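You operate a simulated robot arm through the tools that you are given. There is no shell and no other tool. Be economical: measure what you need, move in short steps, check, and stop when the job is done.

Carry out the task below with a simulated robot arm. There is one attempt and no reset: what you move stays moved.

TASK
Open the duvet corner with the grey loop.
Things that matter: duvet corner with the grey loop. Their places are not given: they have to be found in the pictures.

It is judged by the outcome, as a careful person would: the job done as asked, and still so three seconds after it is handed in. It fails if anything else is knocked over, pushed out of place, dropped, spilled or broken.

THE ROBOT
A 6-joint arm with a two-finger parallel gripper, fixed in place. Base frame: the origin is at the foot of the arm, x ahead of it, y to its left, z up; the work surface is at about z = 0.589. Lengths are in m, angles in degrees, forces in N, time in s.
With the tool pointing down near the work surface it reaches from about 0.1 to 0.6 m from the base axis. Its first joint turns from -66.0 to 66.0 degrees. Payload 2.7 kg.
Tool frame: the origin (TCP) lies between the finger pads and is the grasp point; the fingertips stand 0.023 m ahead of it; z points along the fingers, y is the line along which they close. The gripper opens to 0.094 m. The fingers are 0.038 m wide and 0.01 m thick; the gripper's body (0.054 by 0.096 m) begins 0.039 m behind the TCP.
Orientation is told as [roll, pitch, yaw] about the base's x, y, z axes, in that order, counted from this pose: with the fingers straight down and closing along the base's y, the tool's x points along the base's -x, its y along +y and its z along -z.

THE INTERFACE
- The arm moves only by the tool nudge_tool. Its argument "moves" is a list of rows, each a list of 7 numbers: the shift along the tool's x, y, z in m, then the turn, a rotation vector about the tool's x, y, z in degrees, then the gripper command, from -1 (shut) to 1 (fully open), values between in proportion. In form: [[x, y, z, rx, ry, rz, jaw], ...]. A call has 1 to 10 rows; each row shifts and turns the commanded pose from where the row before left it, along the tool's axes as they then stand. A row lasts 0.2 s, in which the tool goes at most 0.05 m and 8.6 degrees; a call with a longer step from one row to the next is refused whole, and so is a gripper value outside its range. A pose out of reach is approached as far as the arm can. The call stops where the force on the tool passes 40 N (or 10 N more than at its start, if that is more) or the arm is blocked; 0.2 s more then pass. The fingers move at their own pace (about 0.045 m/s each) and stop on an object; they squeeze with about 31 N. The grip force told is the motor's: it shows also when the fingers shut on nothing. Time passes only in rows, and 0.2 s behind the last, so rows that do not move let the fingers close. It gives the time, the measured TCP pose, the force on the tool (base axes), the opening and the grip force at its end, in the units of the frame above (readings bear some noise), and new pictures: "show" is both (left out), scene, wrist or none.
- Cameras (640 x 400 px; columns grow to the right, rows downward): "scene" is fixed at [0.0473, -0.4221, 1.3904]; the picture's right is [0.94, -0.34, 0.00], its down [-0.23, -0.64, -0.73] and it looks along [0.25, 0.68, -0.69] (base axes); focal length 328 px, centre (320, 200). "wrist" rides on the gripper at [-0.039, 0, -0.044] in the tool frame; the picture's right is [0.00, -1.00, 0.00], its down [0.97, 0.00, -0.24] and it looks along [0.24, 0.00, 0.97] (tool axes); focal length 218 px, centre (320, 200).
- locate(camera, pixels): for up to 12 pixels [column, row] of the newest picture of that camera ("zoom" is the newest enlarged one), the place [x, y, z] in the base frame of the surface seen there, good to about 0.002 m. No time passes.
- close_up(camera, box): a new picture of the part [left, top, right, bottom] of that camera's present view, enlarged. No time passes.
- finish_job(): hands the job in; it is judged then, once.

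Work in short steps. Measure before you move; look again where a grasp or a placing could have gone wrong, and mend it. You have 60 turns and 120 pictures in all, the two below and enlarged ones among them. Open the gripper and draw the arm clear of the work before you hand the job in, unless the task says otherwise; then end with one line.

The tools are called after ">>>" as a command line: name --pt "numbers of a row" for each row, then --argument value for the rest, lists and objects as JSON in quotes. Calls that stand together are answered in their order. nudge_tool: Moves the arm, as the interface text tells. Its arguments: {"type":"object","properties":{"moves":{"type":"array","items":{"type":"array","items":{"type":"number"}}},"show":{"type":"string","enum":["both","scene","wrist","none"]}},"required":["moves"]} The other tools are called the same way: locate (camera, pixels) gives the place of the surface under pixels of a picture; close_up (camera, box) takes an enlarged picture of a part of a camera's view; finish_job () hands the job in.

At the start:

```text
time: 0.0
ee_pos: [0.3627, 0.2521, 0.8794]
tool_rot: [0.0, 0.0, 0.0]
ft_force: [0.6, 0.9, 0.1]
width: 0.0941
grip_force: 0.1
```

scene: 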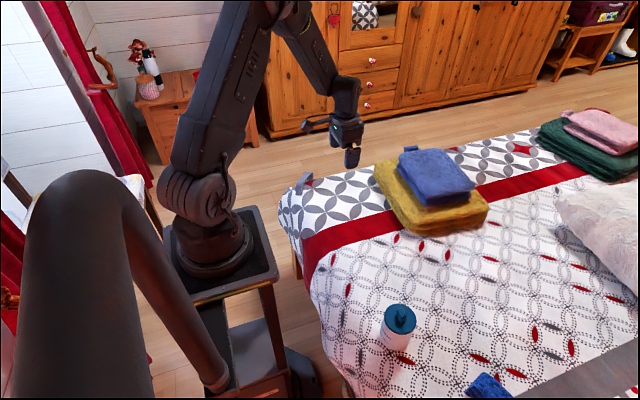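
wrist: 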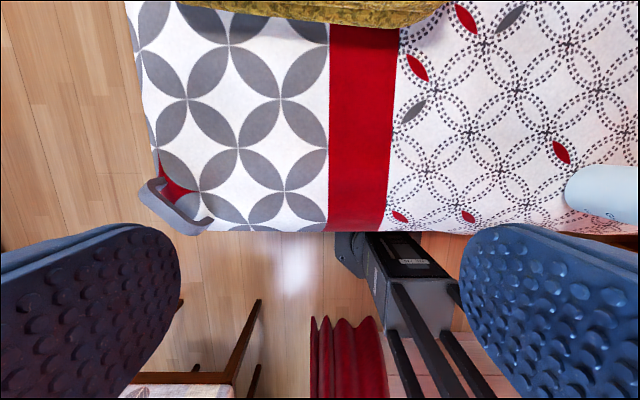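

The grey loop shows at the duvet corner, scene (303,182) and wrist (175,208). I enlarge and measure it.

>>> close_up --camera "scene" --box '[260, 150, 360, 212]'

>>> close_up --camera "wrist" --box '[110, 140, 240, 240]'

>>> locate --camera "wrist" --pixels '[[150, 188], [172, 208], [190, 228], [208, 219], [180, 180], [200, 190], [150, 160], [128, 10], [325, 228], [325, 30], [240, 100], [190, 210]]'

>>> locate --camera "scene" --pixels '[[303, 180], [307, 176], [299, 190], [312, 185], [290, 198], [330, 190], [282, 205], [300, 240], [370, 165], [400, 190], [440, 175]]'

```text
6.40 times, centred on (310, 181) of scene
```

zoom: 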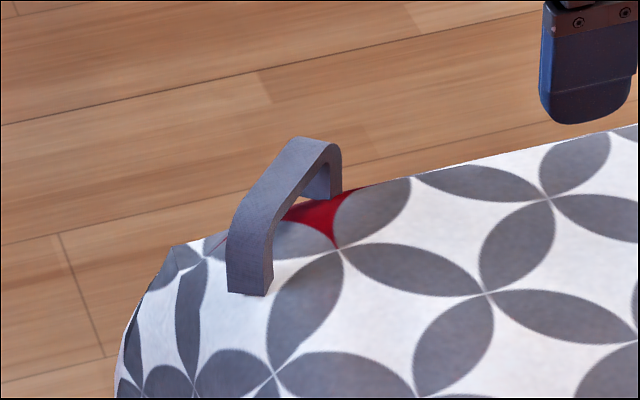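

```text
4.00 times, centred on (175, 190) of wrist
```

zoom: 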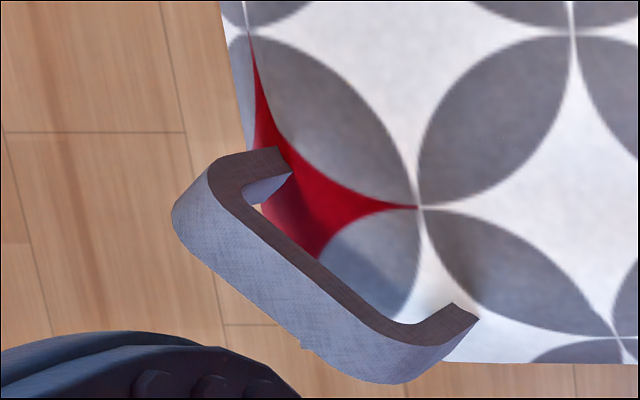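

```text
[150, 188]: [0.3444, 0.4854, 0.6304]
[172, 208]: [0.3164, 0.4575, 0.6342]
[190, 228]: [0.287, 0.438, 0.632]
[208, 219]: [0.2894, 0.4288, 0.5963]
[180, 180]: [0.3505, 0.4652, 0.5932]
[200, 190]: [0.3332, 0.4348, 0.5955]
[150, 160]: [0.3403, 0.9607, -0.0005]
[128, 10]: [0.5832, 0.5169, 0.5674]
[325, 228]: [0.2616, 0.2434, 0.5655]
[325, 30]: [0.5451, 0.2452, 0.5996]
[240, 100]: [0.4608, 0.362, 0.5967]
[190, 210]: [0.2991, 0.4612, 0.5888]
```

```text
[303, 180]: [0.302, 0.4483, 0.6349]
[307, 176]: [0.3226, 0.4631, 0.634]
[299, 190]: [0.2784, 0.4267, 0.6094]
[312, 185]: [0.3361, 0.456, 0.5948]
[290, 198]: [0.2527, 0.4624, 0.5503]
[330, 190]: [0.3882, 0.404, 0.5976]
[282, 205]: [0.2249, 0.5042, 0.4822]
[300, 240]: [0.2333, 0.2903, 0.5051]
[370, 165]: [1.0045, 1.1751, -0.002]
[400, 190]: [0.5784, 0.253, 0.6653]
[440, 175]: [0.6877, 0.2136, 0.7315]
```

The loop is a bar running about 40° from base x, centred near (0.315, 0.460) with its top at z≈0.636. It arches over the duvet at 0.595. I go above it and turn the tool so the fingers close across the bar.

>>> nudge_tool --pt "0.008 0.035 0.026 0 0 0 1" --pt "0.008 0.035 0.026 0 0 0 1" --pt "0.008 0.035 0.026 0 0 0 1" --pt "0.008 0.035 0.026 0 0 0 1" --pt "0.008 0.035 0.026 0 0 0 1" --pt "0.008 0.033 0.026 0 0 -8 0.3" --pt "0 0 0 0 0 -8 0.3" --pt "0 0 0 0 0 -8 0.3" --pt "0 0 0 0 0 -8 0.3" --pt "0 0 0 0 0 -8 0.3"

```text
time: 2.2
ee_pos: [0.3144, 0.4602, 0.7247]
tool_rot: [0.1, 0.0, 40.1]
ft_force: [-0.3, -0.8, 0.8]
width: 0.0609
grip_force: 0.1
```

scene: 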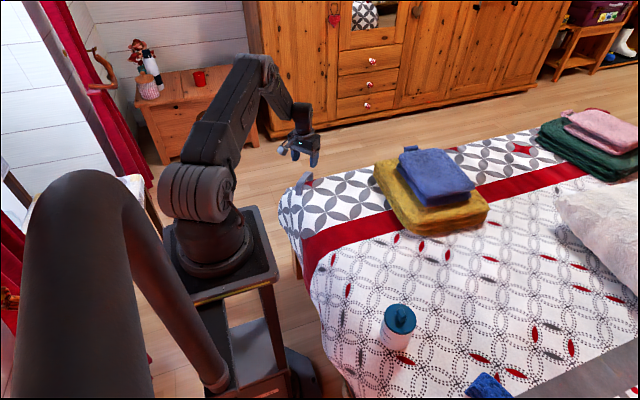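
wrist: 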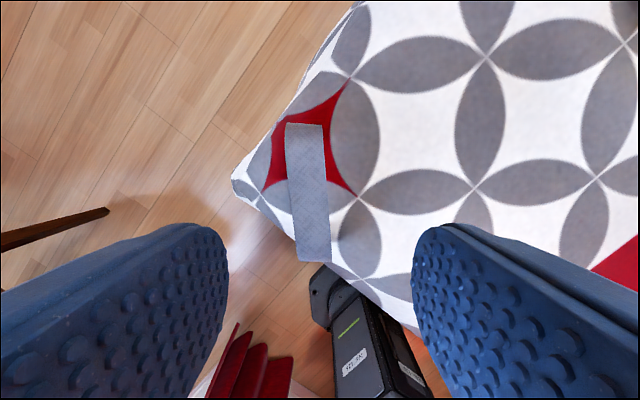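

The bar is nearly aligned with the fingers, at wrist (305,128) to (315,258). I measure its ends and the nearby duvet.

>>> locate --camera "wrist" --pixels '[[290, 128], [318, 128], [300, 190], [324, 190], [302, 255], [328, 255], [238, 180], [275, 140], [270, 200], [350, 80], [350, 190], [380, 290]]'

>>> close_up --camera "wrist" --box '[200, 40, 456, 200]'

```text
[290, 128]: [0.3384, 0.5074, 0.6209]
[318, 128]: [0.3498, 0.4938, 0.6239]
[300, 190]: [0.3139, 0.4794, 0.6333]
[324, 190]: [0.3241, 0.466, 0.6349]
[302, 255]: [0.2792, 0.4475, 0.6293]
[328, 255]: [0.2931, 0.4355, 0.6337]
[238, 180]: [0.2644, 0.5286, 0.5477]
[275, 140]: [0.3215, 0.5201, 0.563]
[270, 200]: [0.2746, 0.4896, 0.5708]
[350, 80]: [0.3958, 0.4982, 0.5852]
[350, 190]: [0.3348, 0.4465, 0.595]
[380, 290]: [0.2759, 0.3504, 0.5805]
```

```text
2.50 times, centred on (328, 120) of wrist
```

zoom: 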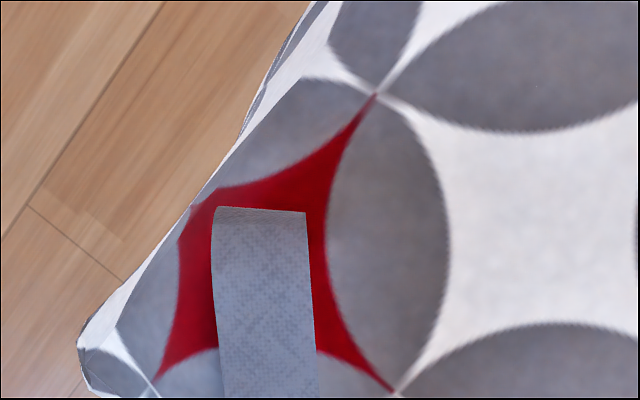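

The bar centre is (0.316, 0.471), top 0.634, direction about 45° and width about 17 mm. I turn 5° more, centre over it and descend to z≈0.627.

>>> nudge_tool --pt "0 0 0 0 0 -5 0.3" --pt "-0.0088 0.0065 0.02 0 0 0 0.3" --pt "0 0 0.025 0 0 0 0.3" --pt "0 0 0.025 0 0 0 0.3" --pt "0 0 0.015 0 0 0 0.3" --pt "0 0 0.012 0 0 0 0.3" --pt "0 0 0 0 0 0 0.3"

>>> close_up --camera "scene" --box '[250, 130, 362, 200]'

```text
time: 3.8
ee_pos: [0.3145, 0.4722, 0.6274]
tool_rot: [0.1, 0.1, 45.0]
ft_force: [-0.7, -0.2, -0.3]
width: 0.0612
grip_force: 0.1
```

scene: 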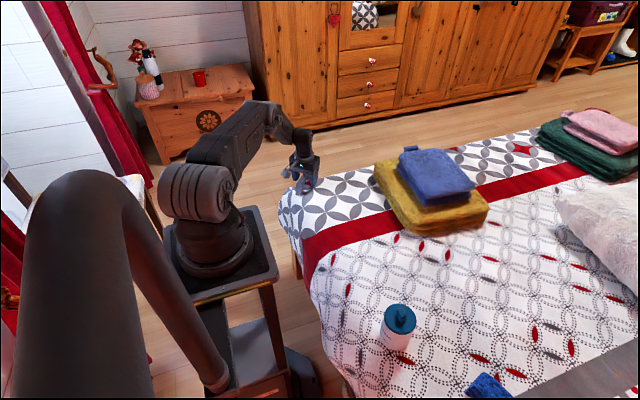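
wrist: 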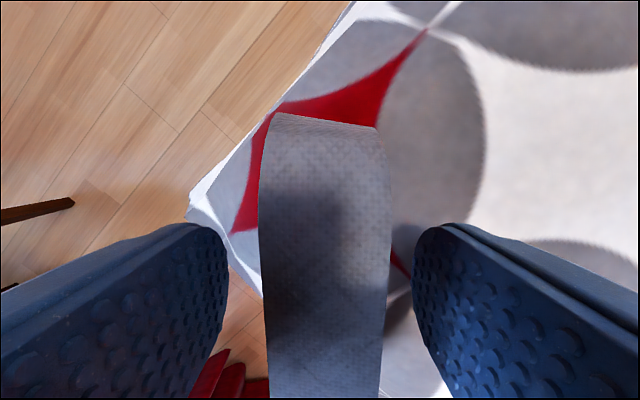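

```text
5.71 times, centred on (306, 165) of scene
```

zoom: 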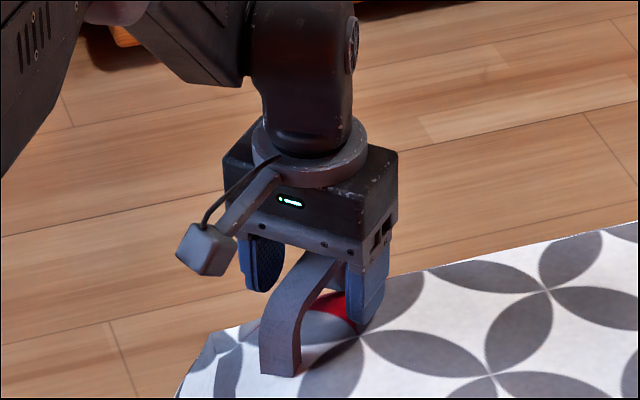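

The bar sits between the fingers, so I close them on it.

>>> nudge_tool --pt "0 0 0 0 0 0 -1" --pt "0 0 0 0 0 0 -1" --pt "0 0 0 0 0 0 -1" --pt "0 0 0 0 0 0 -1" --pt "0 0 0 0 0 0 -1" --show "wrist"

```text
time: 5.0
ee_pos: [0.3146, 0.471, 0.6272]
tool_rot: [0.1, 0.0, 45.0]
ft_force: [-1.9, 1.5, -1.0]
width: 0.016
grip_force: 44.9
```

wrist: 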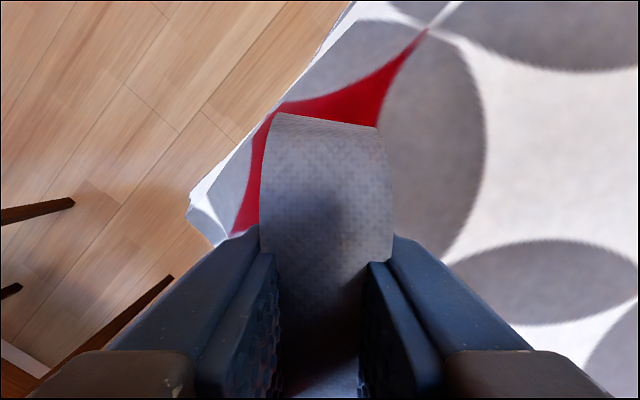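

It grips the bar at 16 mm. I lift a little, tilting slightly with the expected fold, to learn how the corner moves.

>>> nudge_tool --pt "0 0 -0.005 -2 0 0 -1" --pt "0 0 -0.005 -2 0 0 -1" --pt "0 0 -0.005 -2 0 0 -1" --pt "0 0 0 0 0 0 -1"

>>> close_up --camera "scene" --box '[250, 130, 394, 220]'

```text
time: 5.8
ee_pos: [0.3195, 0.4673, 0.6397]
tool_rot: [4.9, -0.2, 44.9]
ft_force: [4.7, 2.5, -1.8]
width: 0.0156
grip_force: 44.7
stopped in row 3: the force on the tool passed its limit (the readings are from after the stop); the commanded pose is now the measured one
```

scene: 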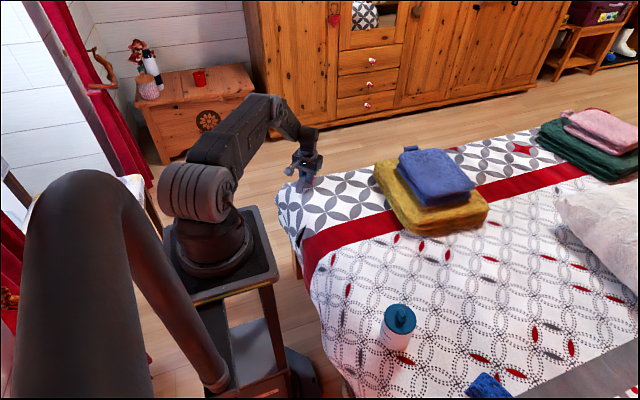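
wrist: 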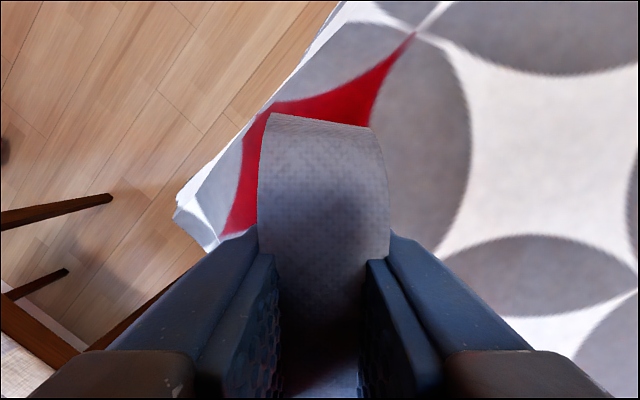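

```text
4.44 times, centred on (322, 175) of scene
```

zoom: 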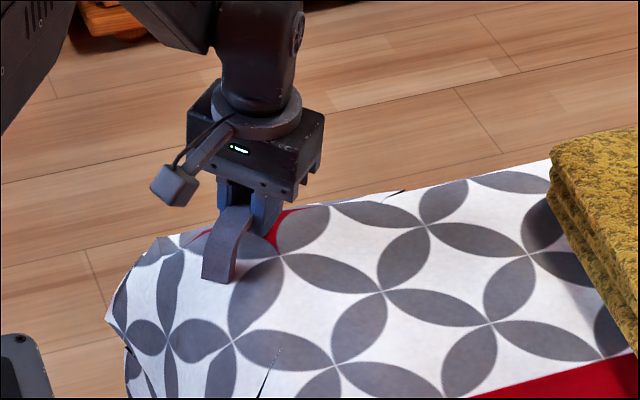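

The corner flap lifts, and slits show at its hinge ends, zoom (392,193) and (265,382). I locate the hinge line.

>>> locate --camera "zoom" --pixels '[[392, 196], [378, 202], [272, 360], [262, 385], [284, 254], [230, 345], [380, 292], [432, 225], [333, 362], [553, 180]]'

```text
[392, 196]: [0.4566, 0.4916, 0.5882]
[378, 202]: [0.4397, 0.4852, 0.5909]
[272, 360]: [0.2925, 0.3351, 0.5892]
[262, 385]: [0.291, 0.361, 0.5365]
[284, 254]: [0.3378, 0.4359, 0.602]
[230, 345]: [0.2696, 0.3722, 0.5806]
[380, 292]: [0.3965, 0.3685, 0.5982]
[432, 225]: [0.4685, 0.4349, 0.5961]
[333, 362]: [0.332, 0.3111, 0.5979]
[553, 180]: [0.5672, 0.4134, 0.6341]
```

The hinge line runs at 45° through (0.374, 0.413, 0.592), about 0.09 m from the grip. I follow that arc with the tool turning along it, 30° in small rows.

>>> nudge_tool --pt "0 -0.00226 -0.00417 -3 0 0 -1" --pt "0 -0.00226 -0.00417 -3 0 0 -1" --pt "0 -0.00226 -0.00417 -3 0 0 -1" --pt "0 -0.00226 -0.00417 -3 0 0 -1" --pt "0 -0.00226 -0.00417 -3 0 0 -1" --pt "0 -0.00226 -0.00417 -3 0 0 -1" --pt "0 -0.00226 -0.00417 -3 0 0 -1" --pt "0 -0.00226 -0.00417 -3 0 0 -1"

```text
time: 7.6
ee_pos: [0.3383, 0.4487, 0.666]
tool_rot: [29.0, 0.0, 44.9]
ft_force: [1.8, 0.9, -1.9]
width: 0.0156
grip_force: 45.1
```

scene: 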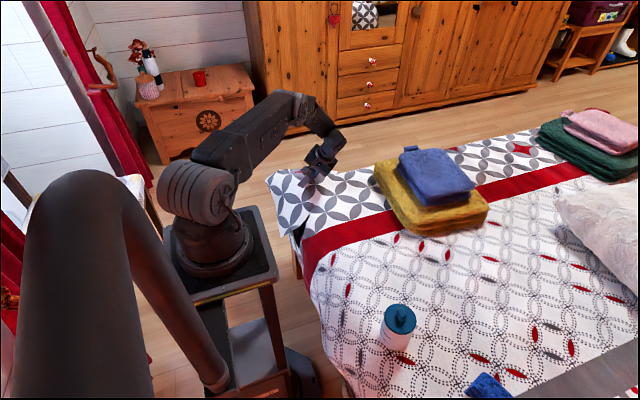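
wrist: 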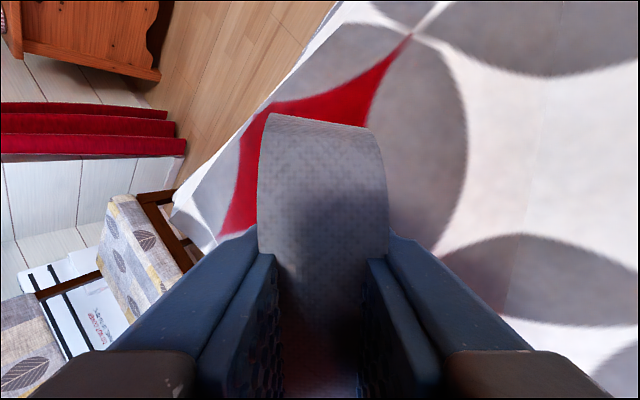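

The fold follows with little force; tilt is 29°. I check the towels' places ahead of the gripper body before going on.

>>> locate --camera "scene" --pixels '[[376, 180], [380, 168], [400, 212], [415, 228], [415, 210], [408, 160], [402, 152], [432, 200], [440, 170]]'

>>> nudge_tool --pt "0 -0.00226 -0.00417 -3 0 0 -1" --pt "0 -0.00226 -0.00417 -3 0 0 -1" --pt "0 -0.00226 -0.00417 -3 0 0 -1" --pt "0 -0.00226 -0.00417 -3 0 0 -1" --pt "0 -0.00226 -0.00417 -3 0 0 -1" --pt "0 -0.00226 -0.00417 -3 0 0 -1" --pt "0 0 0 0 0 0 -1"

>>> close_up --camera "scene" --box '[240, 80, 432, 200]'

```text
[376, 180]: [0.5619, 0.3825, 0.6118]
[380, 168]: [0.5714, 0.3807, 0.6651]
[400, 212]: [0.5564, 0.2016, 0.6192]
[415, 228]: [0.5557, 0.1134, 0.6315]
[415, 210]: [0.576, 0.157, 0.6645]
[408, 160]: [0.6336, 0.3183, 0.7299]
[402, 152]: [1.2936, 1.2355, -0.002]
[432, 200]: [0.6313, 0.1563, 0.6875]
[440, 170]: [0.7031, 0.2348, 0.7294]
```

```text
time: 9.2
ee_pos: [0.3568, 0.4305, 0.6796]
tool_rot: [46.9, -0.1, 44.8]
ft_force: [14.4, 17.4, -12.0]
width: 0.0159
grip_force: 45.1
```

scene: 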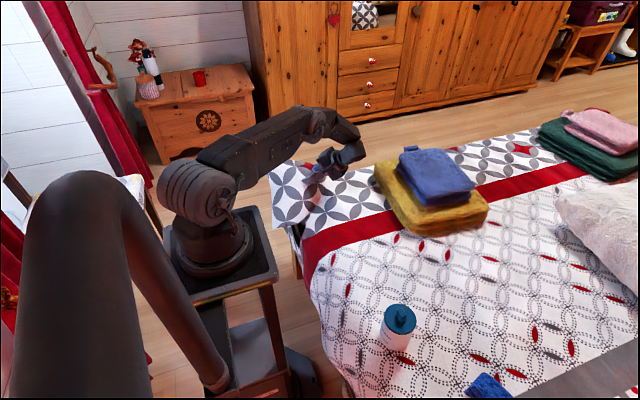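
wrist: 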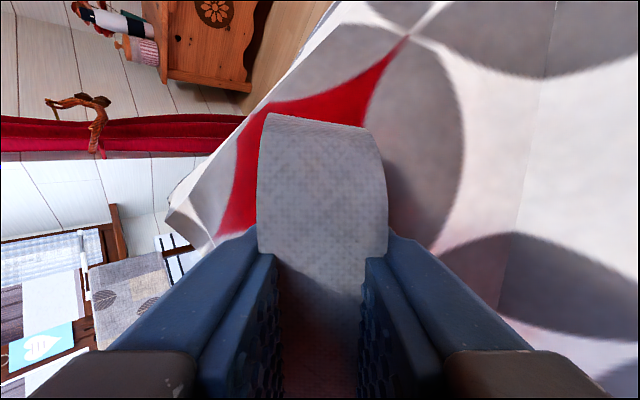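

```text
3.33 times, centred on (336, 140) of scene
```

zoom: 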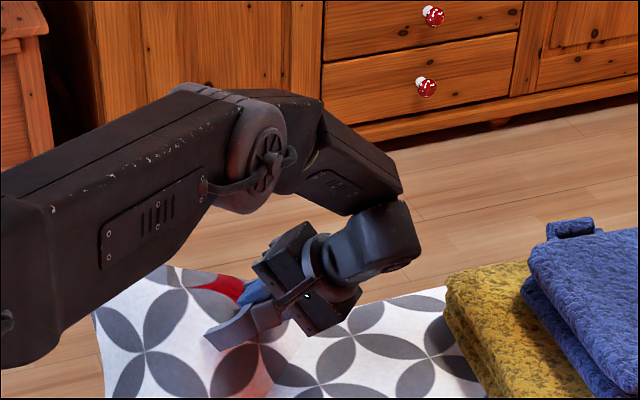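

Force on the tool has risen to about 25 N, mostly along the bar, with the flap about 51° open. I check whether the forearm touches the flap.

>>> locate --camera "scene" --pixels '[[250, 150], [285, 135], [320, 120], [275, 155], [300, 140], [280, 175], [275, 220], [300, 215], [345, 135], [340, 155], [330, 165]]'

>>> close_up --camera "scene" --box '[220, 110, 380, 270]'

>>> nudge_tool --pt "0 0 0 0 0 0 -1" --show "none"

```text
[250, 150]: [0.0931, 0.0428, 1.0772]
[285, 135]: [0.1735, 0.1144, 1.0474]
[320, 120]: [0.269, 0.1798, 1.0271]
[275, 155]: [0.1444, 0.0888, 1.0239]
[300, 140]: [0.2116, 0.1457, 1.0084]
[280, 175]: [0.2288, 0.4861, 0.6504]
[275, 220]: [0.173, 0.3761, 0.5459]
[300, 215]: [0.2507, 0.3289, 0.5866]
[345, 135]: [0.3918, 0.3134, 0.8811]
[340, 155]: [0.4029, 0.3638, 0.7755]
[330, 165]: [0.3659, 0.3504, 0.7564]
```

```text
2.50 times, centred on (300, 190) of scene
```

zoom: 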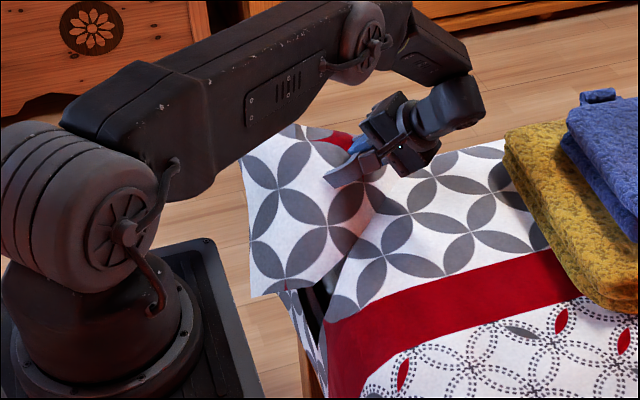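

```text
time: 9.6
ee_pos: [0.3567, 0.4297, 0.6806]
tool_rot: [47.0, 0.0, 44.9]
ft_force: [15.0, 15.7, -12.1]
width: 0.0154
grip_force: 45.1
```

The forearm is clear (z>1.0), so this looks like constraint strain from the arc not quite matching. I yield 3 mm along the bar and see whether the force drops.

>>> nudge_tool --pt "-0.003 0 0 0 0 0 -1" --pt "0 0 0 0 0 0 -1" --show "none"

```text
time: 10.2
ee_pos: [0.3569, 0.4301, 0.678]
tool_rot: [47.1, 0.4, 45.2]
ft_force: [-15.5, -13.2, 13.8]
width: 0.0156
grip_force: 45.0
```

Zero force lies about halfway. I back off 1.5 mm and continue the arc.

>>> nudge_tool --pt "0.0015 0 0 0 0 0 -1" --pt "0 -0.00226 -0.00417 -3 0 0 -1" --pt "0 -0.00226 -0.00417 -3 0 0 -1" --pt "0 -0.00226 -0.00417 -3 0 0 -1" --pt "0 -0.00226 -0.00417 -3 0 0 -1" --pt "0 0 0 0 0 0 -1"

```text
time: 11.6
ee_pos: [0.3709, 0.4152, 0.6816]
tool_rot: [59.0, 0.0, 45.0]
ft_force: [-14.0, -9.3, 11.7]
width: 0.0151
grip_force: 44.7
```

scene: 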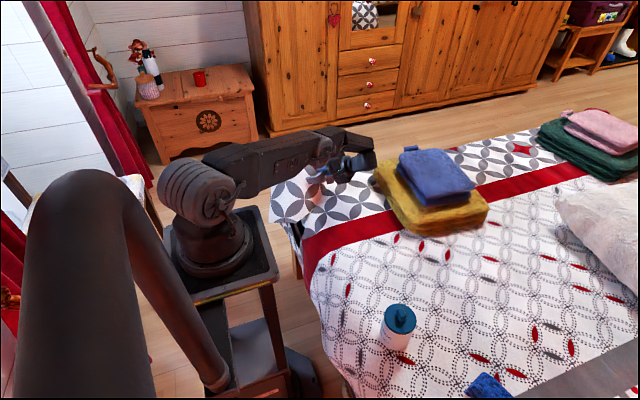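
wrist: 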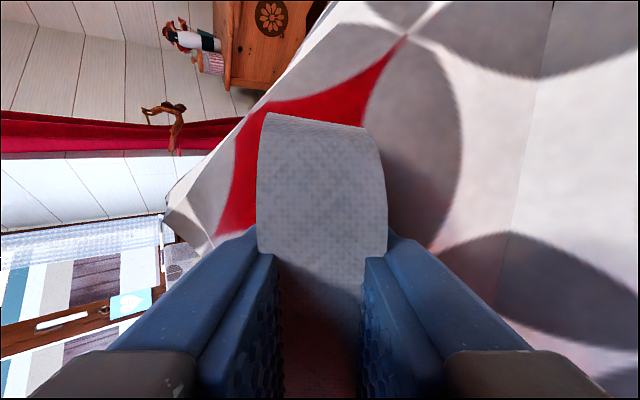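

The flap is about 64° open, and the wrist is still short of the towel edge at x≈0.56. I go on 9° more, with 1 mm relief along the bar.

>>> nudge_tool --pt "0.001 0 0 0 0 0 -1" --pt "0 -0.00226 -0.00417 -3 0 0 -1" --pt "0 -0.00226 -0.00417 -3 0 0 -1" --pt "0 -0.00226 -0.00417 -3 0 0 -1" --pt "0 0 0 0 0 0 -1"

>>> close_up --camera "scene" --box '[260, 110, 420, 210]'

>>> locate --camera "zoom" --pixels '[[430, 160], [440, 200], [400, 240], [380, 200], [350, 240], [320, 270], [240, 290]]'

```text
time: 12.5
ee_pos: [0.378, 0.4092, 0.6821]
tool_rot: [66.0, -0.7, 43.7]
ft_force: [7.0, 9.8, -9.1]
width: 0.0157
grip_force: 45.1
stopped in row 4: the force on the tool passed its limit (the readings are from after the stop); the commanded pose is now the measured one
out of reach, approached as far as the arm can: row 4
```

scene: 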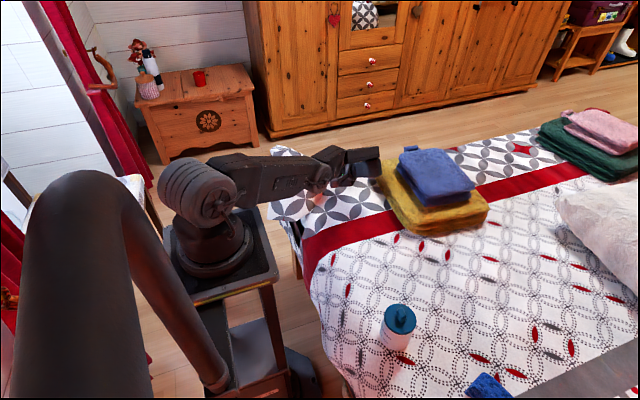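
wrist: 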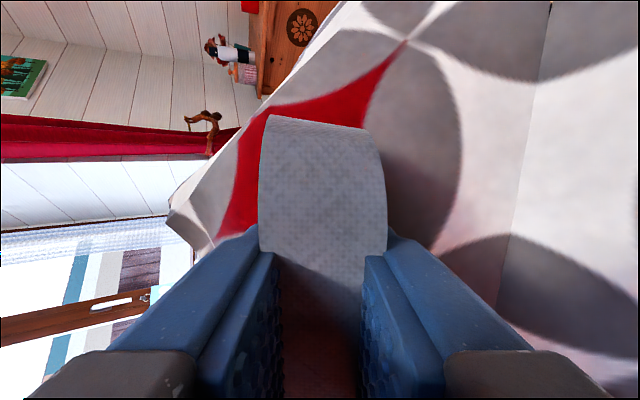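

```text
4.00 times, centred on (340, 160) of scene
```

zoom: 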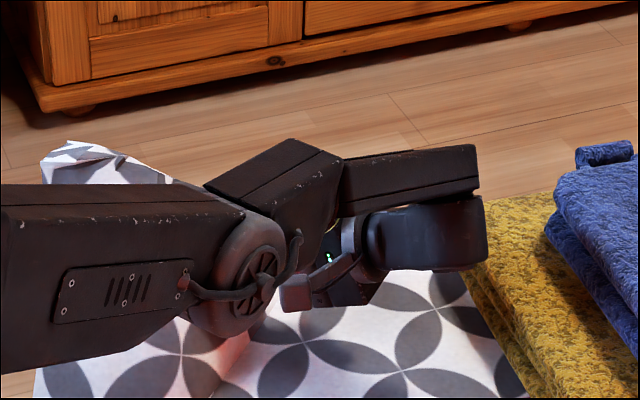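

```text
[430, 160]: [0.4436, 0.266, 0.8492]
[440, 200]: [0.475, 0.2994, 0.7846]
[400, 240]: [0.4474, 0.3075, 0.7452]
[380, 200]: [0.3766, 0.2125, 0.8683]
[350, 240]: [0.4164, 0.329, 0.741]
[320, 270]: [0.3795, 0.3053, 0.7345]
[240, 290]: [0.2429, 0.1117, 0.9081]
```

The arm has reached its tilt limit with the flap about 70° open. I loosen the grip a little so the bar can turn between the fingers, and watch whether the flap stays.

>>> nudge_tool --pt "0 0 0 0 0 0 -0.45" --pt "0 0 0 2 0 0 -0.45" --pt "0 0 0 2 0 0 -0.45"

```text
time: 13.3
ee_pos: [0.3811, 0.4113, 0.6808]
tool_rot: [62.3, -0.6, 44.2]
ft_force: [-6.0, -5.1, 13.8]
width: 0.0314
grip_force: 6.1
out of reach, approached as far as the arm can: row 3
```

scene: 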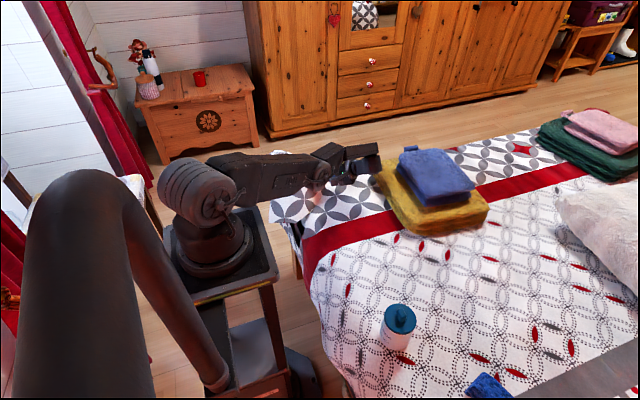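
wrist: 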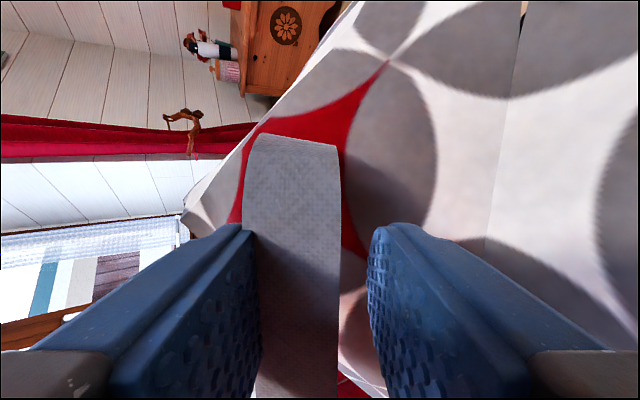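

The bar dropped back slightly and now rests on the outer finger (left in the wrist picture). I untilt while keeping that finger behind the bar.

>>> nudge_tool --pt "0 0 0 3 0 0 -0.35" --pt "0 0 0 3 0 0 -0.35" --pt "0 0 0 3 0 0 -0.35" --pt "0 0 0 3 0 0 -0.35"

>>> close_up --camera "scene" --box '[260, 110, 420, 210]'

```text
time: 14.3
ee_pos: [0.386, 0.4129, 0.6787]
tool_rot: [50.2, -0.7, 44.0]
ft_force: [2.7, 3.3, 11.7]
width: 0.0349
grip_force: 5.6
out of reach, approached as far as the arm can: row 1
```

scene: 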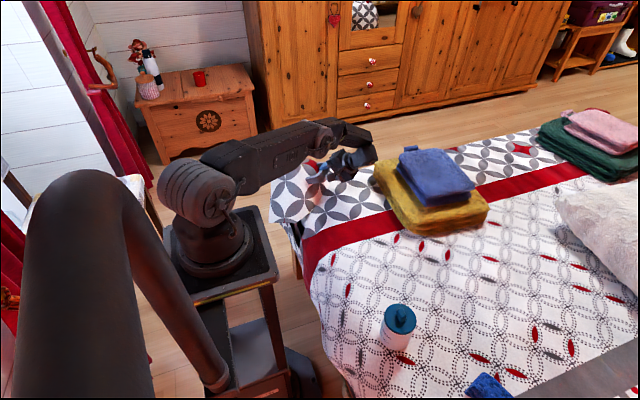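
wrist: 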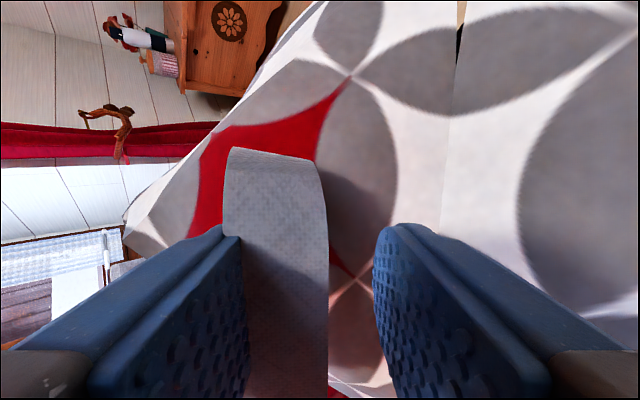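

```text
4.00 times, centred on (340, 160) of scene
```

zoom: 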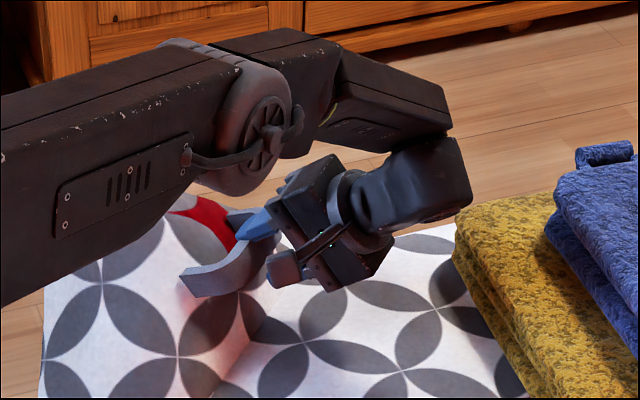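

The outer finger is holding the flap up. I measure the bar and flap surface before the next pull.

>>> locate --camera "wrist" --pixels '[[240, 165], [310, 175], [260, 240], [320, 240], [255, 350], [320, 350], [280, 140], [350, 230], [345, 85], [400, 150], [450, 220]]'

```text
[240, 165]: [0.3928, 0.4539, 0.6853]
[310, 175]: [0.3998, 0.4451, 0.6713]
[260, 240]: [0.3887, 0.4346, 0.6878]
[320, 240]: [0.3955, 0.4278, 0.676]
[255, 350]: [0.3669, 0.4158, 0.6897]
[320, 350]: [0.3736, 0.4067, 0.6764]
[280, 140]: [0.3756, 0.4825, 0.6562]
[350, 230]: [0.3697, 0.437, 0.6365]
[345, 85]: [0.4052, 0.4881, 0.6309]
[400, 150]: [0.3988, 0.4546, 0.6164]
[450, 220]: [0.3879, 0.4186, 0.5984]
```

The flap is about 62° up, with the bar 5 mm ahead of the TCP and well inside the fingers. I pull it along the arc toward the inside while untilting the tool.

>>> nudge_tool --pt "0 -0.0053 -0.0058 4 0 0 -0.25" --pt "0 -0.0061 -0.0049 4 0 0 -0.25" --pt "0 -0.0068 -0.0038 4 0 0 -0.25" --pt "0 -0.0074 -0.0027 4 0 0 -0.25" --pt "0 0 0 0 0 0 -0.25"

>>> close_up --camera "scene" --box '[260, 110, 420, 210]'

```text
time: 15.5
ee_pos: [0.4061, 0.3913, 0.6701]
tool_rot: [34.1, -0.5, 44.0]
ft_force: [-0.1, 0.1, -0.1]
width: 0.0357
grip_force: 0.4
```

scene: 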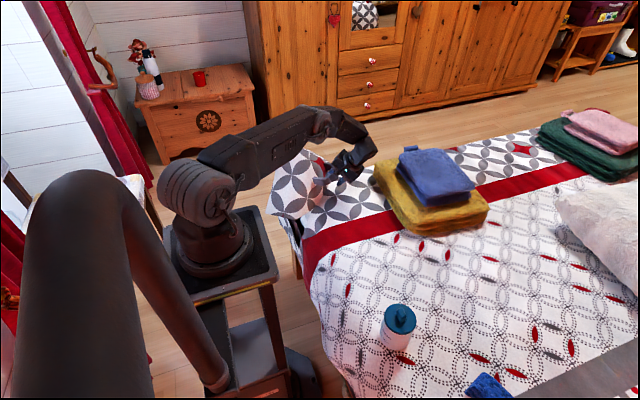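
wrist: 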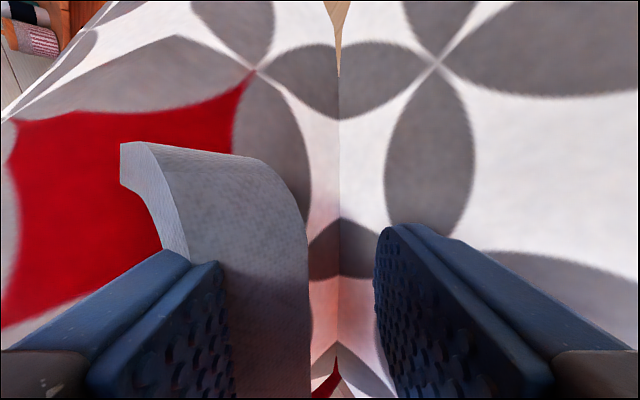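

```text
4.00 times, centred on (340, 160) of scene
```

zoom: 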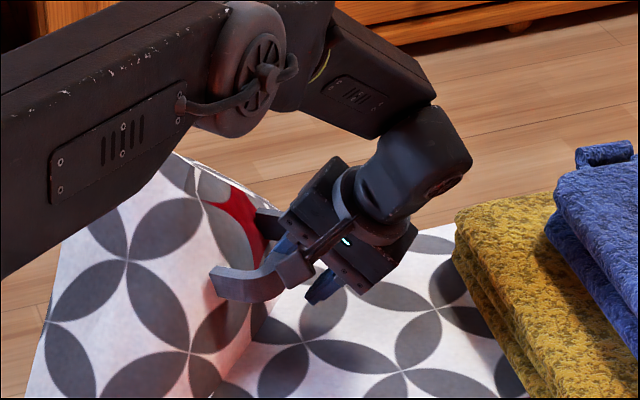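

The outer finger is now hooked through the loop, the flap is near upright and forces are about zero. I keep pulling inward along the arc.

>>> nudge_tool --pt "0 -0.0077 -0.0016 2 0 0 -0.25" --pt "0 -0.0078 -0.0006 2 0 0 -0.25" --pt "0 -0.0078 0.0003 2 0 0 -0.25" --pt "0 -0.0078 0.0013 2 0 0 -0.25" --pt "0 -0.0075 0.0023 2 0 0 -0.25"

>>> close_up --camera "scene" --box '[260, 110, 420, 210]'

```text
time: 16.7
ee_pos: [0.429, 0.3667, 0.6508]
tool_rot: [24.0, -0.4, 44.0]
ft_force: [0.2, -0.2, -0.3]
width: 0.0354
grip_force: 0.4
```

scene: 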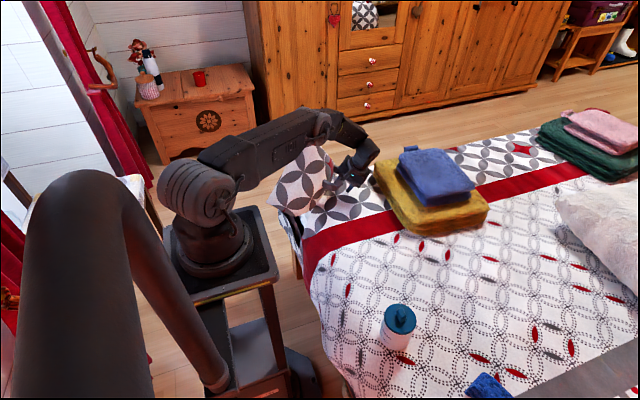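
wrist: 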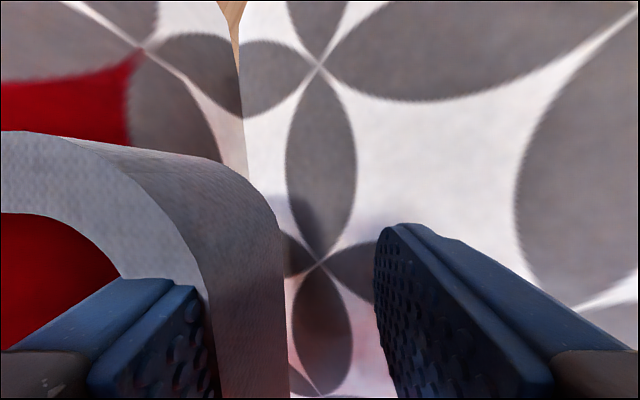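

```text
4.00 times, centred on (340, 160) of scene
```

zoom: 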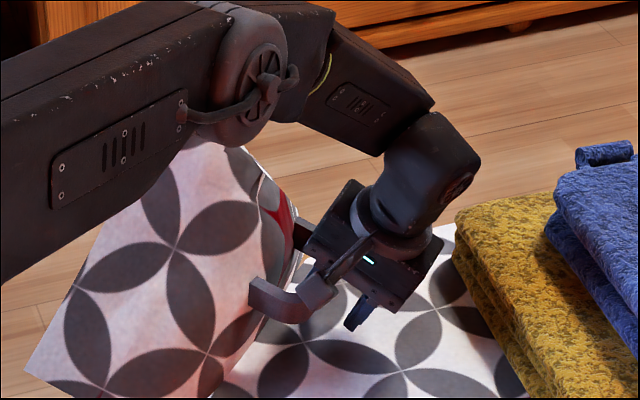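

The flap is past vertical with no load on the tool. I measure its lean.

>>> locate --camera "wrist" --pixels '[[60, 100], [140, 80], [180, 100], [235, 150], [40, 260], [150, 160], [250, 250], [240, 330], [280, 330], [320, 180]]'

>>> locate --camera "zoom" --pixels '[[40, 365], [100, 260], [160, 200], [180, 250], [230, 330], [215, 155], [255, 290], [310, 310], [270, 215]]'

```text
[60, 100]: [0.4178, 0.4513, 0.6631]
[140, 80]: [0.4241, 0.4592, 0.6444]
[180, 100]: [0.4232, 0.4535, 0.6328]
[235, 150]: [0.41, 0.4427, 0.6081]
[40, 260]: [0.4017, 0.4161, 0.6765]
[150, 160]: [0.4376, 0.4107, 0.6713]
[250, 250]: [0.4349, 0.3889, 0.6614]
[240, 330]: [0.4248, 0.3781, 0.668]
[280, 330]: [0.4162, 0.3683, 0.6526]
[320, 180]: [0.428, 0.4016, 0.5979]
```

```text
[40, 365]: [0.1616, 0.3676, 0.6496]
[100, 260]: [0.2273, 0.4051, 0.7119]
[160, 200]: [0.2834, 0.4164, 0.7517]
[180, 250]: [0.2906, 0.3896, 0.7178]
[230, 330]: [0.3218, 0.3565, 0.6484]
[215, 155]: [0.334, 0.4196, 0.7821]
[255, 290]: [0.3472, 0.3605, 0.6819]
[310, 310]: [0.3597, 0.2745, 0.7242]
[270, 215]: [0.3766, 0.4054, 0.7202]
```

The flap is about 100° open. I keep pulling inward at nearly constant height with a slight tilt, so the flap's lean doesn't catch the gripper body.

>>> nudge_tool --pt "0 -0.0076 -0.0014 -1.5 0 0 -0.25" --pt "0 -0.0076 -0.0015 -1.5 0 0 -0.25" --pt "0 -0.0076 -0.0017 -1.5 0 0 -0.25" --pt "0 -0.0076 -0.0019 -1.5 0 0 -0.25" --pt "0 0 0 0 0 0 -0.25"

>>> close_up --camera "scene" --box '[260, 110, 420, 210]'

```text
time: 17.9
ee_pos: [0.4471, 0.3474, 0.6424]
tool_rot: [30.3, -0.3, 44.1]
ft_force: [-8.4, 8.2, -5.2]
width: 0.0398
grip_force: 4.6
```

scene: 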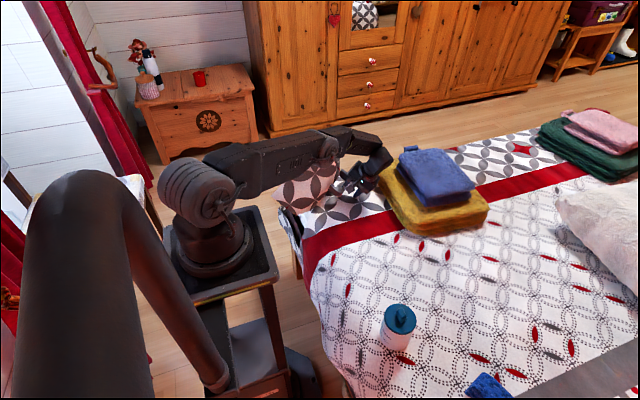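
wrist: 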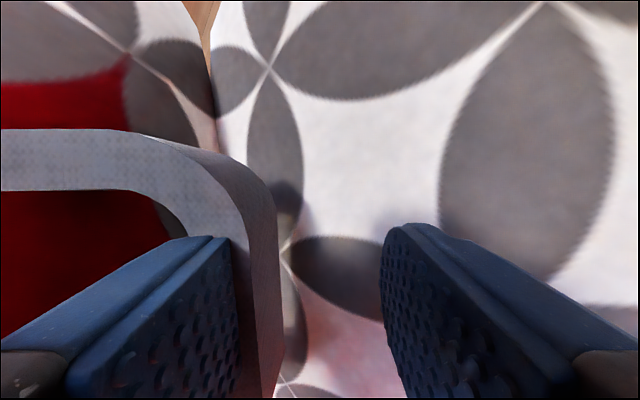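

```text
4.00 times, centred on (340, 160) of scene
```

zoom: 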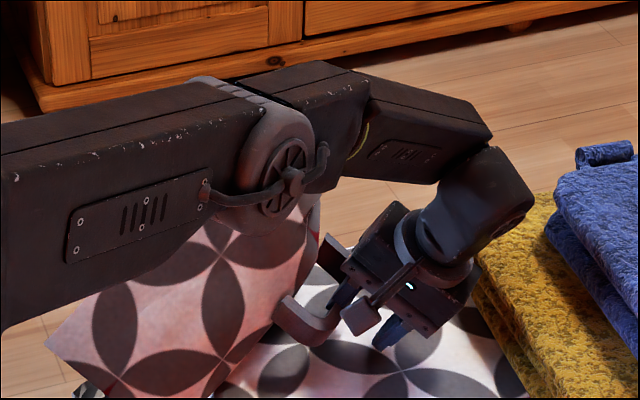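

A 12 N resistance against the pull has appeared, perhaps the end of the flap's travel. I measure the bar again.

>>> locate --camera "wrist" --pixels '[[80, 160], [180, 165], [265, 220], [268, 300], [240, 300], [60, 80], [40, 230], [150, 80], [190, 100]]'

>>> close_up --camera "scene" --box '[310, 150, 390, 210]'

```text
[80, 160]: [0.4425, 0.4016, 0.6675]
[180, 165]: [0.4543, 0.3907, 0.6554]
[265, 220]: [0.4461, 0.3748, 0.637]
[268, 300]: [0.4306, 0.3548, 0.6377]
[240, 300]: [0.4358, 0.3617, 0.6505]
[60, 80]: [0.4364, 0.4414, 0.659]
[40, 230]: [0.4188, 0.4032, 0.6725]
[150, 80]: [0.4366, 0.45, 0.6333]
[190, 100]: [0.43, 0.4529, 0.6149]
```

```text
6.67 times, centred on (350, 180) of scene
```

zoom: 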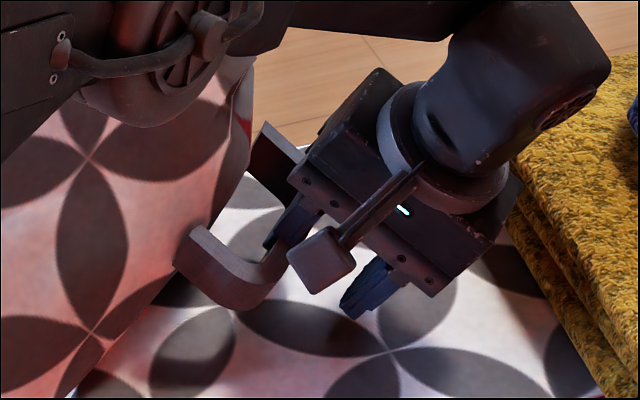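

The flap is about 118° open. I try one small further pull, inward and down, to see whether the resistance is a stop.

>>> nudge_tool --pt "0 -0.005 0.0 -1 0 0 -0.25" --pt "0 -0.004 0.0 -1 0 0 -0.25" --pt "0 0 0 0 0 0 -0.25"

>>> locate --camera "wrist" --pixels '[[80, 160], [180, 165], [265, 220], [268, 300], [240, 300], [60, 80], [40, 230], [150, 80], [190, 100]]'

```text
time: 18.7
ee_pos: [0.4513, 0.3429, 0.6391]
tool_rot: [32.4, -0.5, 44.2]
ft_force: [-27.4, 12.5, 8.0]
width: 0.0479
grip_force: 14.8
```

scene: 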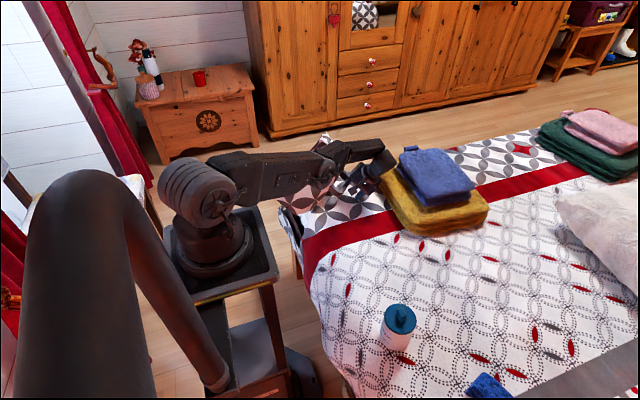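
wrist: 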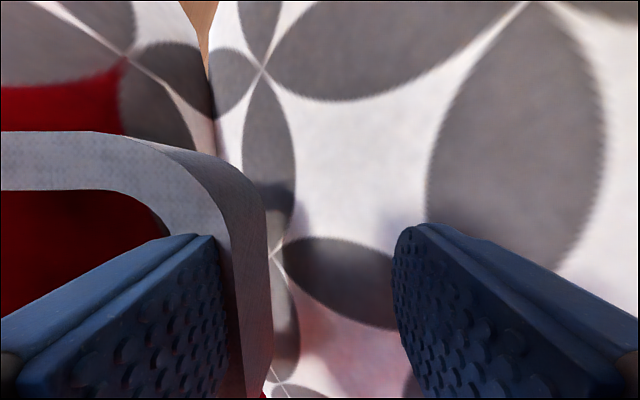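

```text
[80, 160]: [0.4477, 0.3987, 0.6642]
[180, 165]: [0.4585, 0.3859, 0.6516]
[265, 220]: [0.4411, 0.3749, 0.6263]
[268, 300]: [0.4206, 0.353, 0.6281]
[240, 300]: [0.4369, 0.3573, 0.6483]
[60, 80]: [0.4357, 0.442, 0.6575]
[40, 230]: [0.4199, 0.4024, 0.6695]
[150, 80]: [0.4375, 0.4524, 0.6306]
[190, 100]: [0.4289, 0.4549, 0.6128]
```

Force climbs to 30 N while the flap barely moves, so it is at or near a stop at about 120°. I relieve the pressure, back out along the fingers and see whether it stays.

>>> nudge_tool --pt "0 0.005 0 0 0 0 -0.25" --pt "0 0.004 0 0 0 0 -0.1" --pt "0 0 -0.01 0 0 0 -0.1" --pt "0 0 -0.015 0 0 0 -0.1" --pt "0 -0.004 -0.02 0 0 0 -0.1" --pt "0 -0.008 -0.02 0 0 0 -0.1"

>>> close_up --camera "scene" --box '[250, 110, 410, 230]'

```text
time: 20.1
ee_pos: [0.4891, 0.3137, 0.6871]
tool_rot: [32.1, -0.5, 44.1]
ft_force: [0.3, -0.4, -0.4]
width: 0.0421
grip_force: 0.1
out of reach, approached as far as the arm can: row 2, 4
```

scene: 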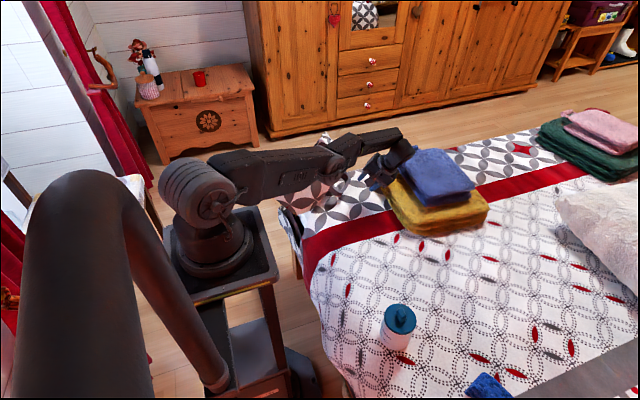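
wrist: 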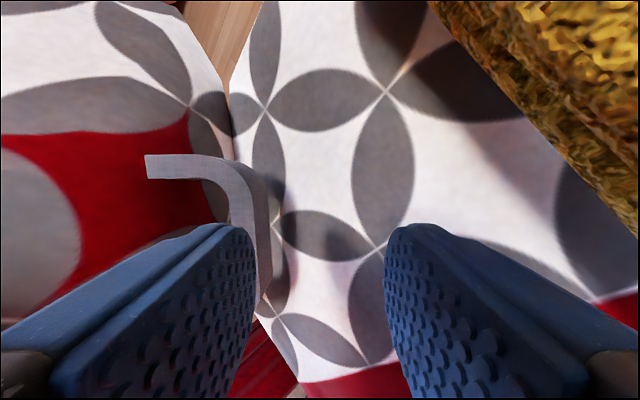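

```text
3.33 times, centred on (330, 170) of scene
```

zoom: 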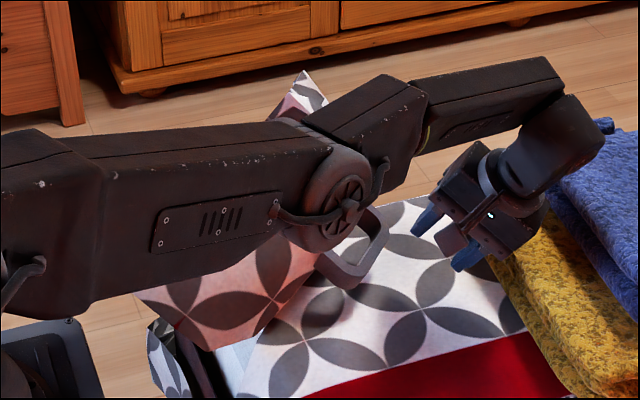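

The flap stays folded on its own. I raise straight up, clear of the flap and towels.

>>> nudge_tool --pt "0 0.013 -0.021 0 0 0 -0.1" --pt "0 0.013 -0.021 0 0 0 -0.1" --pt "0 0.014 -0.023 2 0 0 -0.5" --pt "0 0.0135 -0.024 4 0 0 -1" --pt "0 0.011 -0.025 5 0 0 -1" --pt "0 0.009 -0.026 5 0 0 -1" --pt "0 0.007 -0.027 5 0 0 -1"

>>> close_up --camera "scene" --box '[250, 90, 410, 250]'

```text
time: 21.7
ee_pos: [0.544, 0.3266, 0.843]
tool_rot: [11.2, -0.5, 43.9]
ft_force: [-0.2, -0.7, 0.4]
width: 0.0
grip_force: 30.4
out of reach, approached as far as the arm can: row 1, 2, 3, 4, 5, 6, 7
```

scene: 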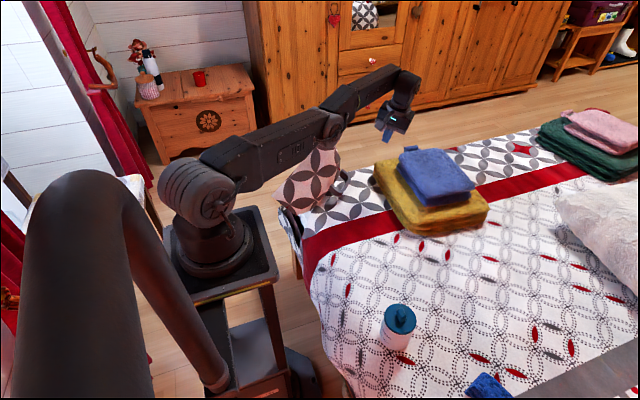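
wrist: 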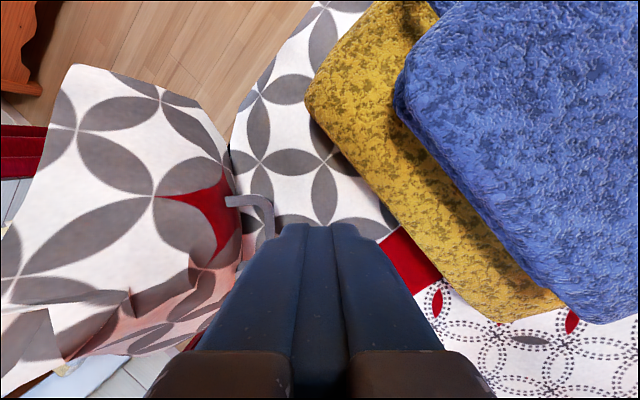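

```text
2.50 times, centred on (330, 170) of scene
```

zoom: 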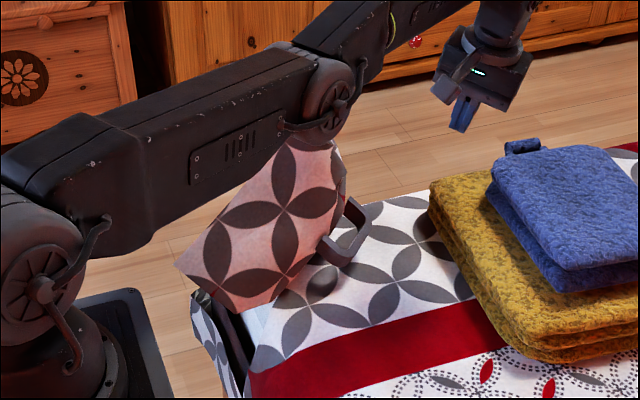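

The arm is clear and the towels look untouched. I measure the flap's angle now.

>>> locate --camera "wrist" --pixels '[[80, 70], [200, 110], [205, 215], [230, 190], [70, 130], [155, 195], [240, 200], [268, 210], [200, 250], [130, 290]]'

>>> locate --camera "zoom" --pixels '[[335, 260], [360, 225], [325, 250], [285, 210], [325, 180], [235, 260], [180, 265], [295, 305], [345, 195]]'

```text
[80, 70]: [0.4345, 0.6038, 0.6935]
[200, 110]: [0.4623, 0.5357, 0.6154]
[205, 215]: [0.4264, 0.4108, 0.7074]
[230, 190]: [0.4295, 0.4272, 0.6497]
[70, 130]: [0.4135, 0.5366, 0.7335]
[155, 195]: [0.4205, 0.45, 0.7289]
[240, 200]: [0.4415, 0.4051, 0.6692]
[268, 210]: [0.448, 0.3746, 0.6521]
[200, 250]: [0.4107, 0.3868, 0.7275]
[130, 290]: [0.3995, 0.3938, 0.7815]
```

```text
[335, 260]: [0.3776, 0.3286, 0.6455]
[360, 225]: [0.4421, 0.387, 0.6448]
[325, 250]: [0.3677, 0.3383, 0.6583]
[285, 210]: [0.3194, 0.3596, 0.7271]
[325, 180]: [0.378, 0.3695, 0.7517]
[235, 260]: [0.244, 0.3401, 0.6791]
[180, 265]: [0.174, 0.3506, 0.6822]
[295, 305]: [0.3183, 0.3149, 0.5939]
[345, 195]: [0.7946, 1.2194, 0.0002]
```

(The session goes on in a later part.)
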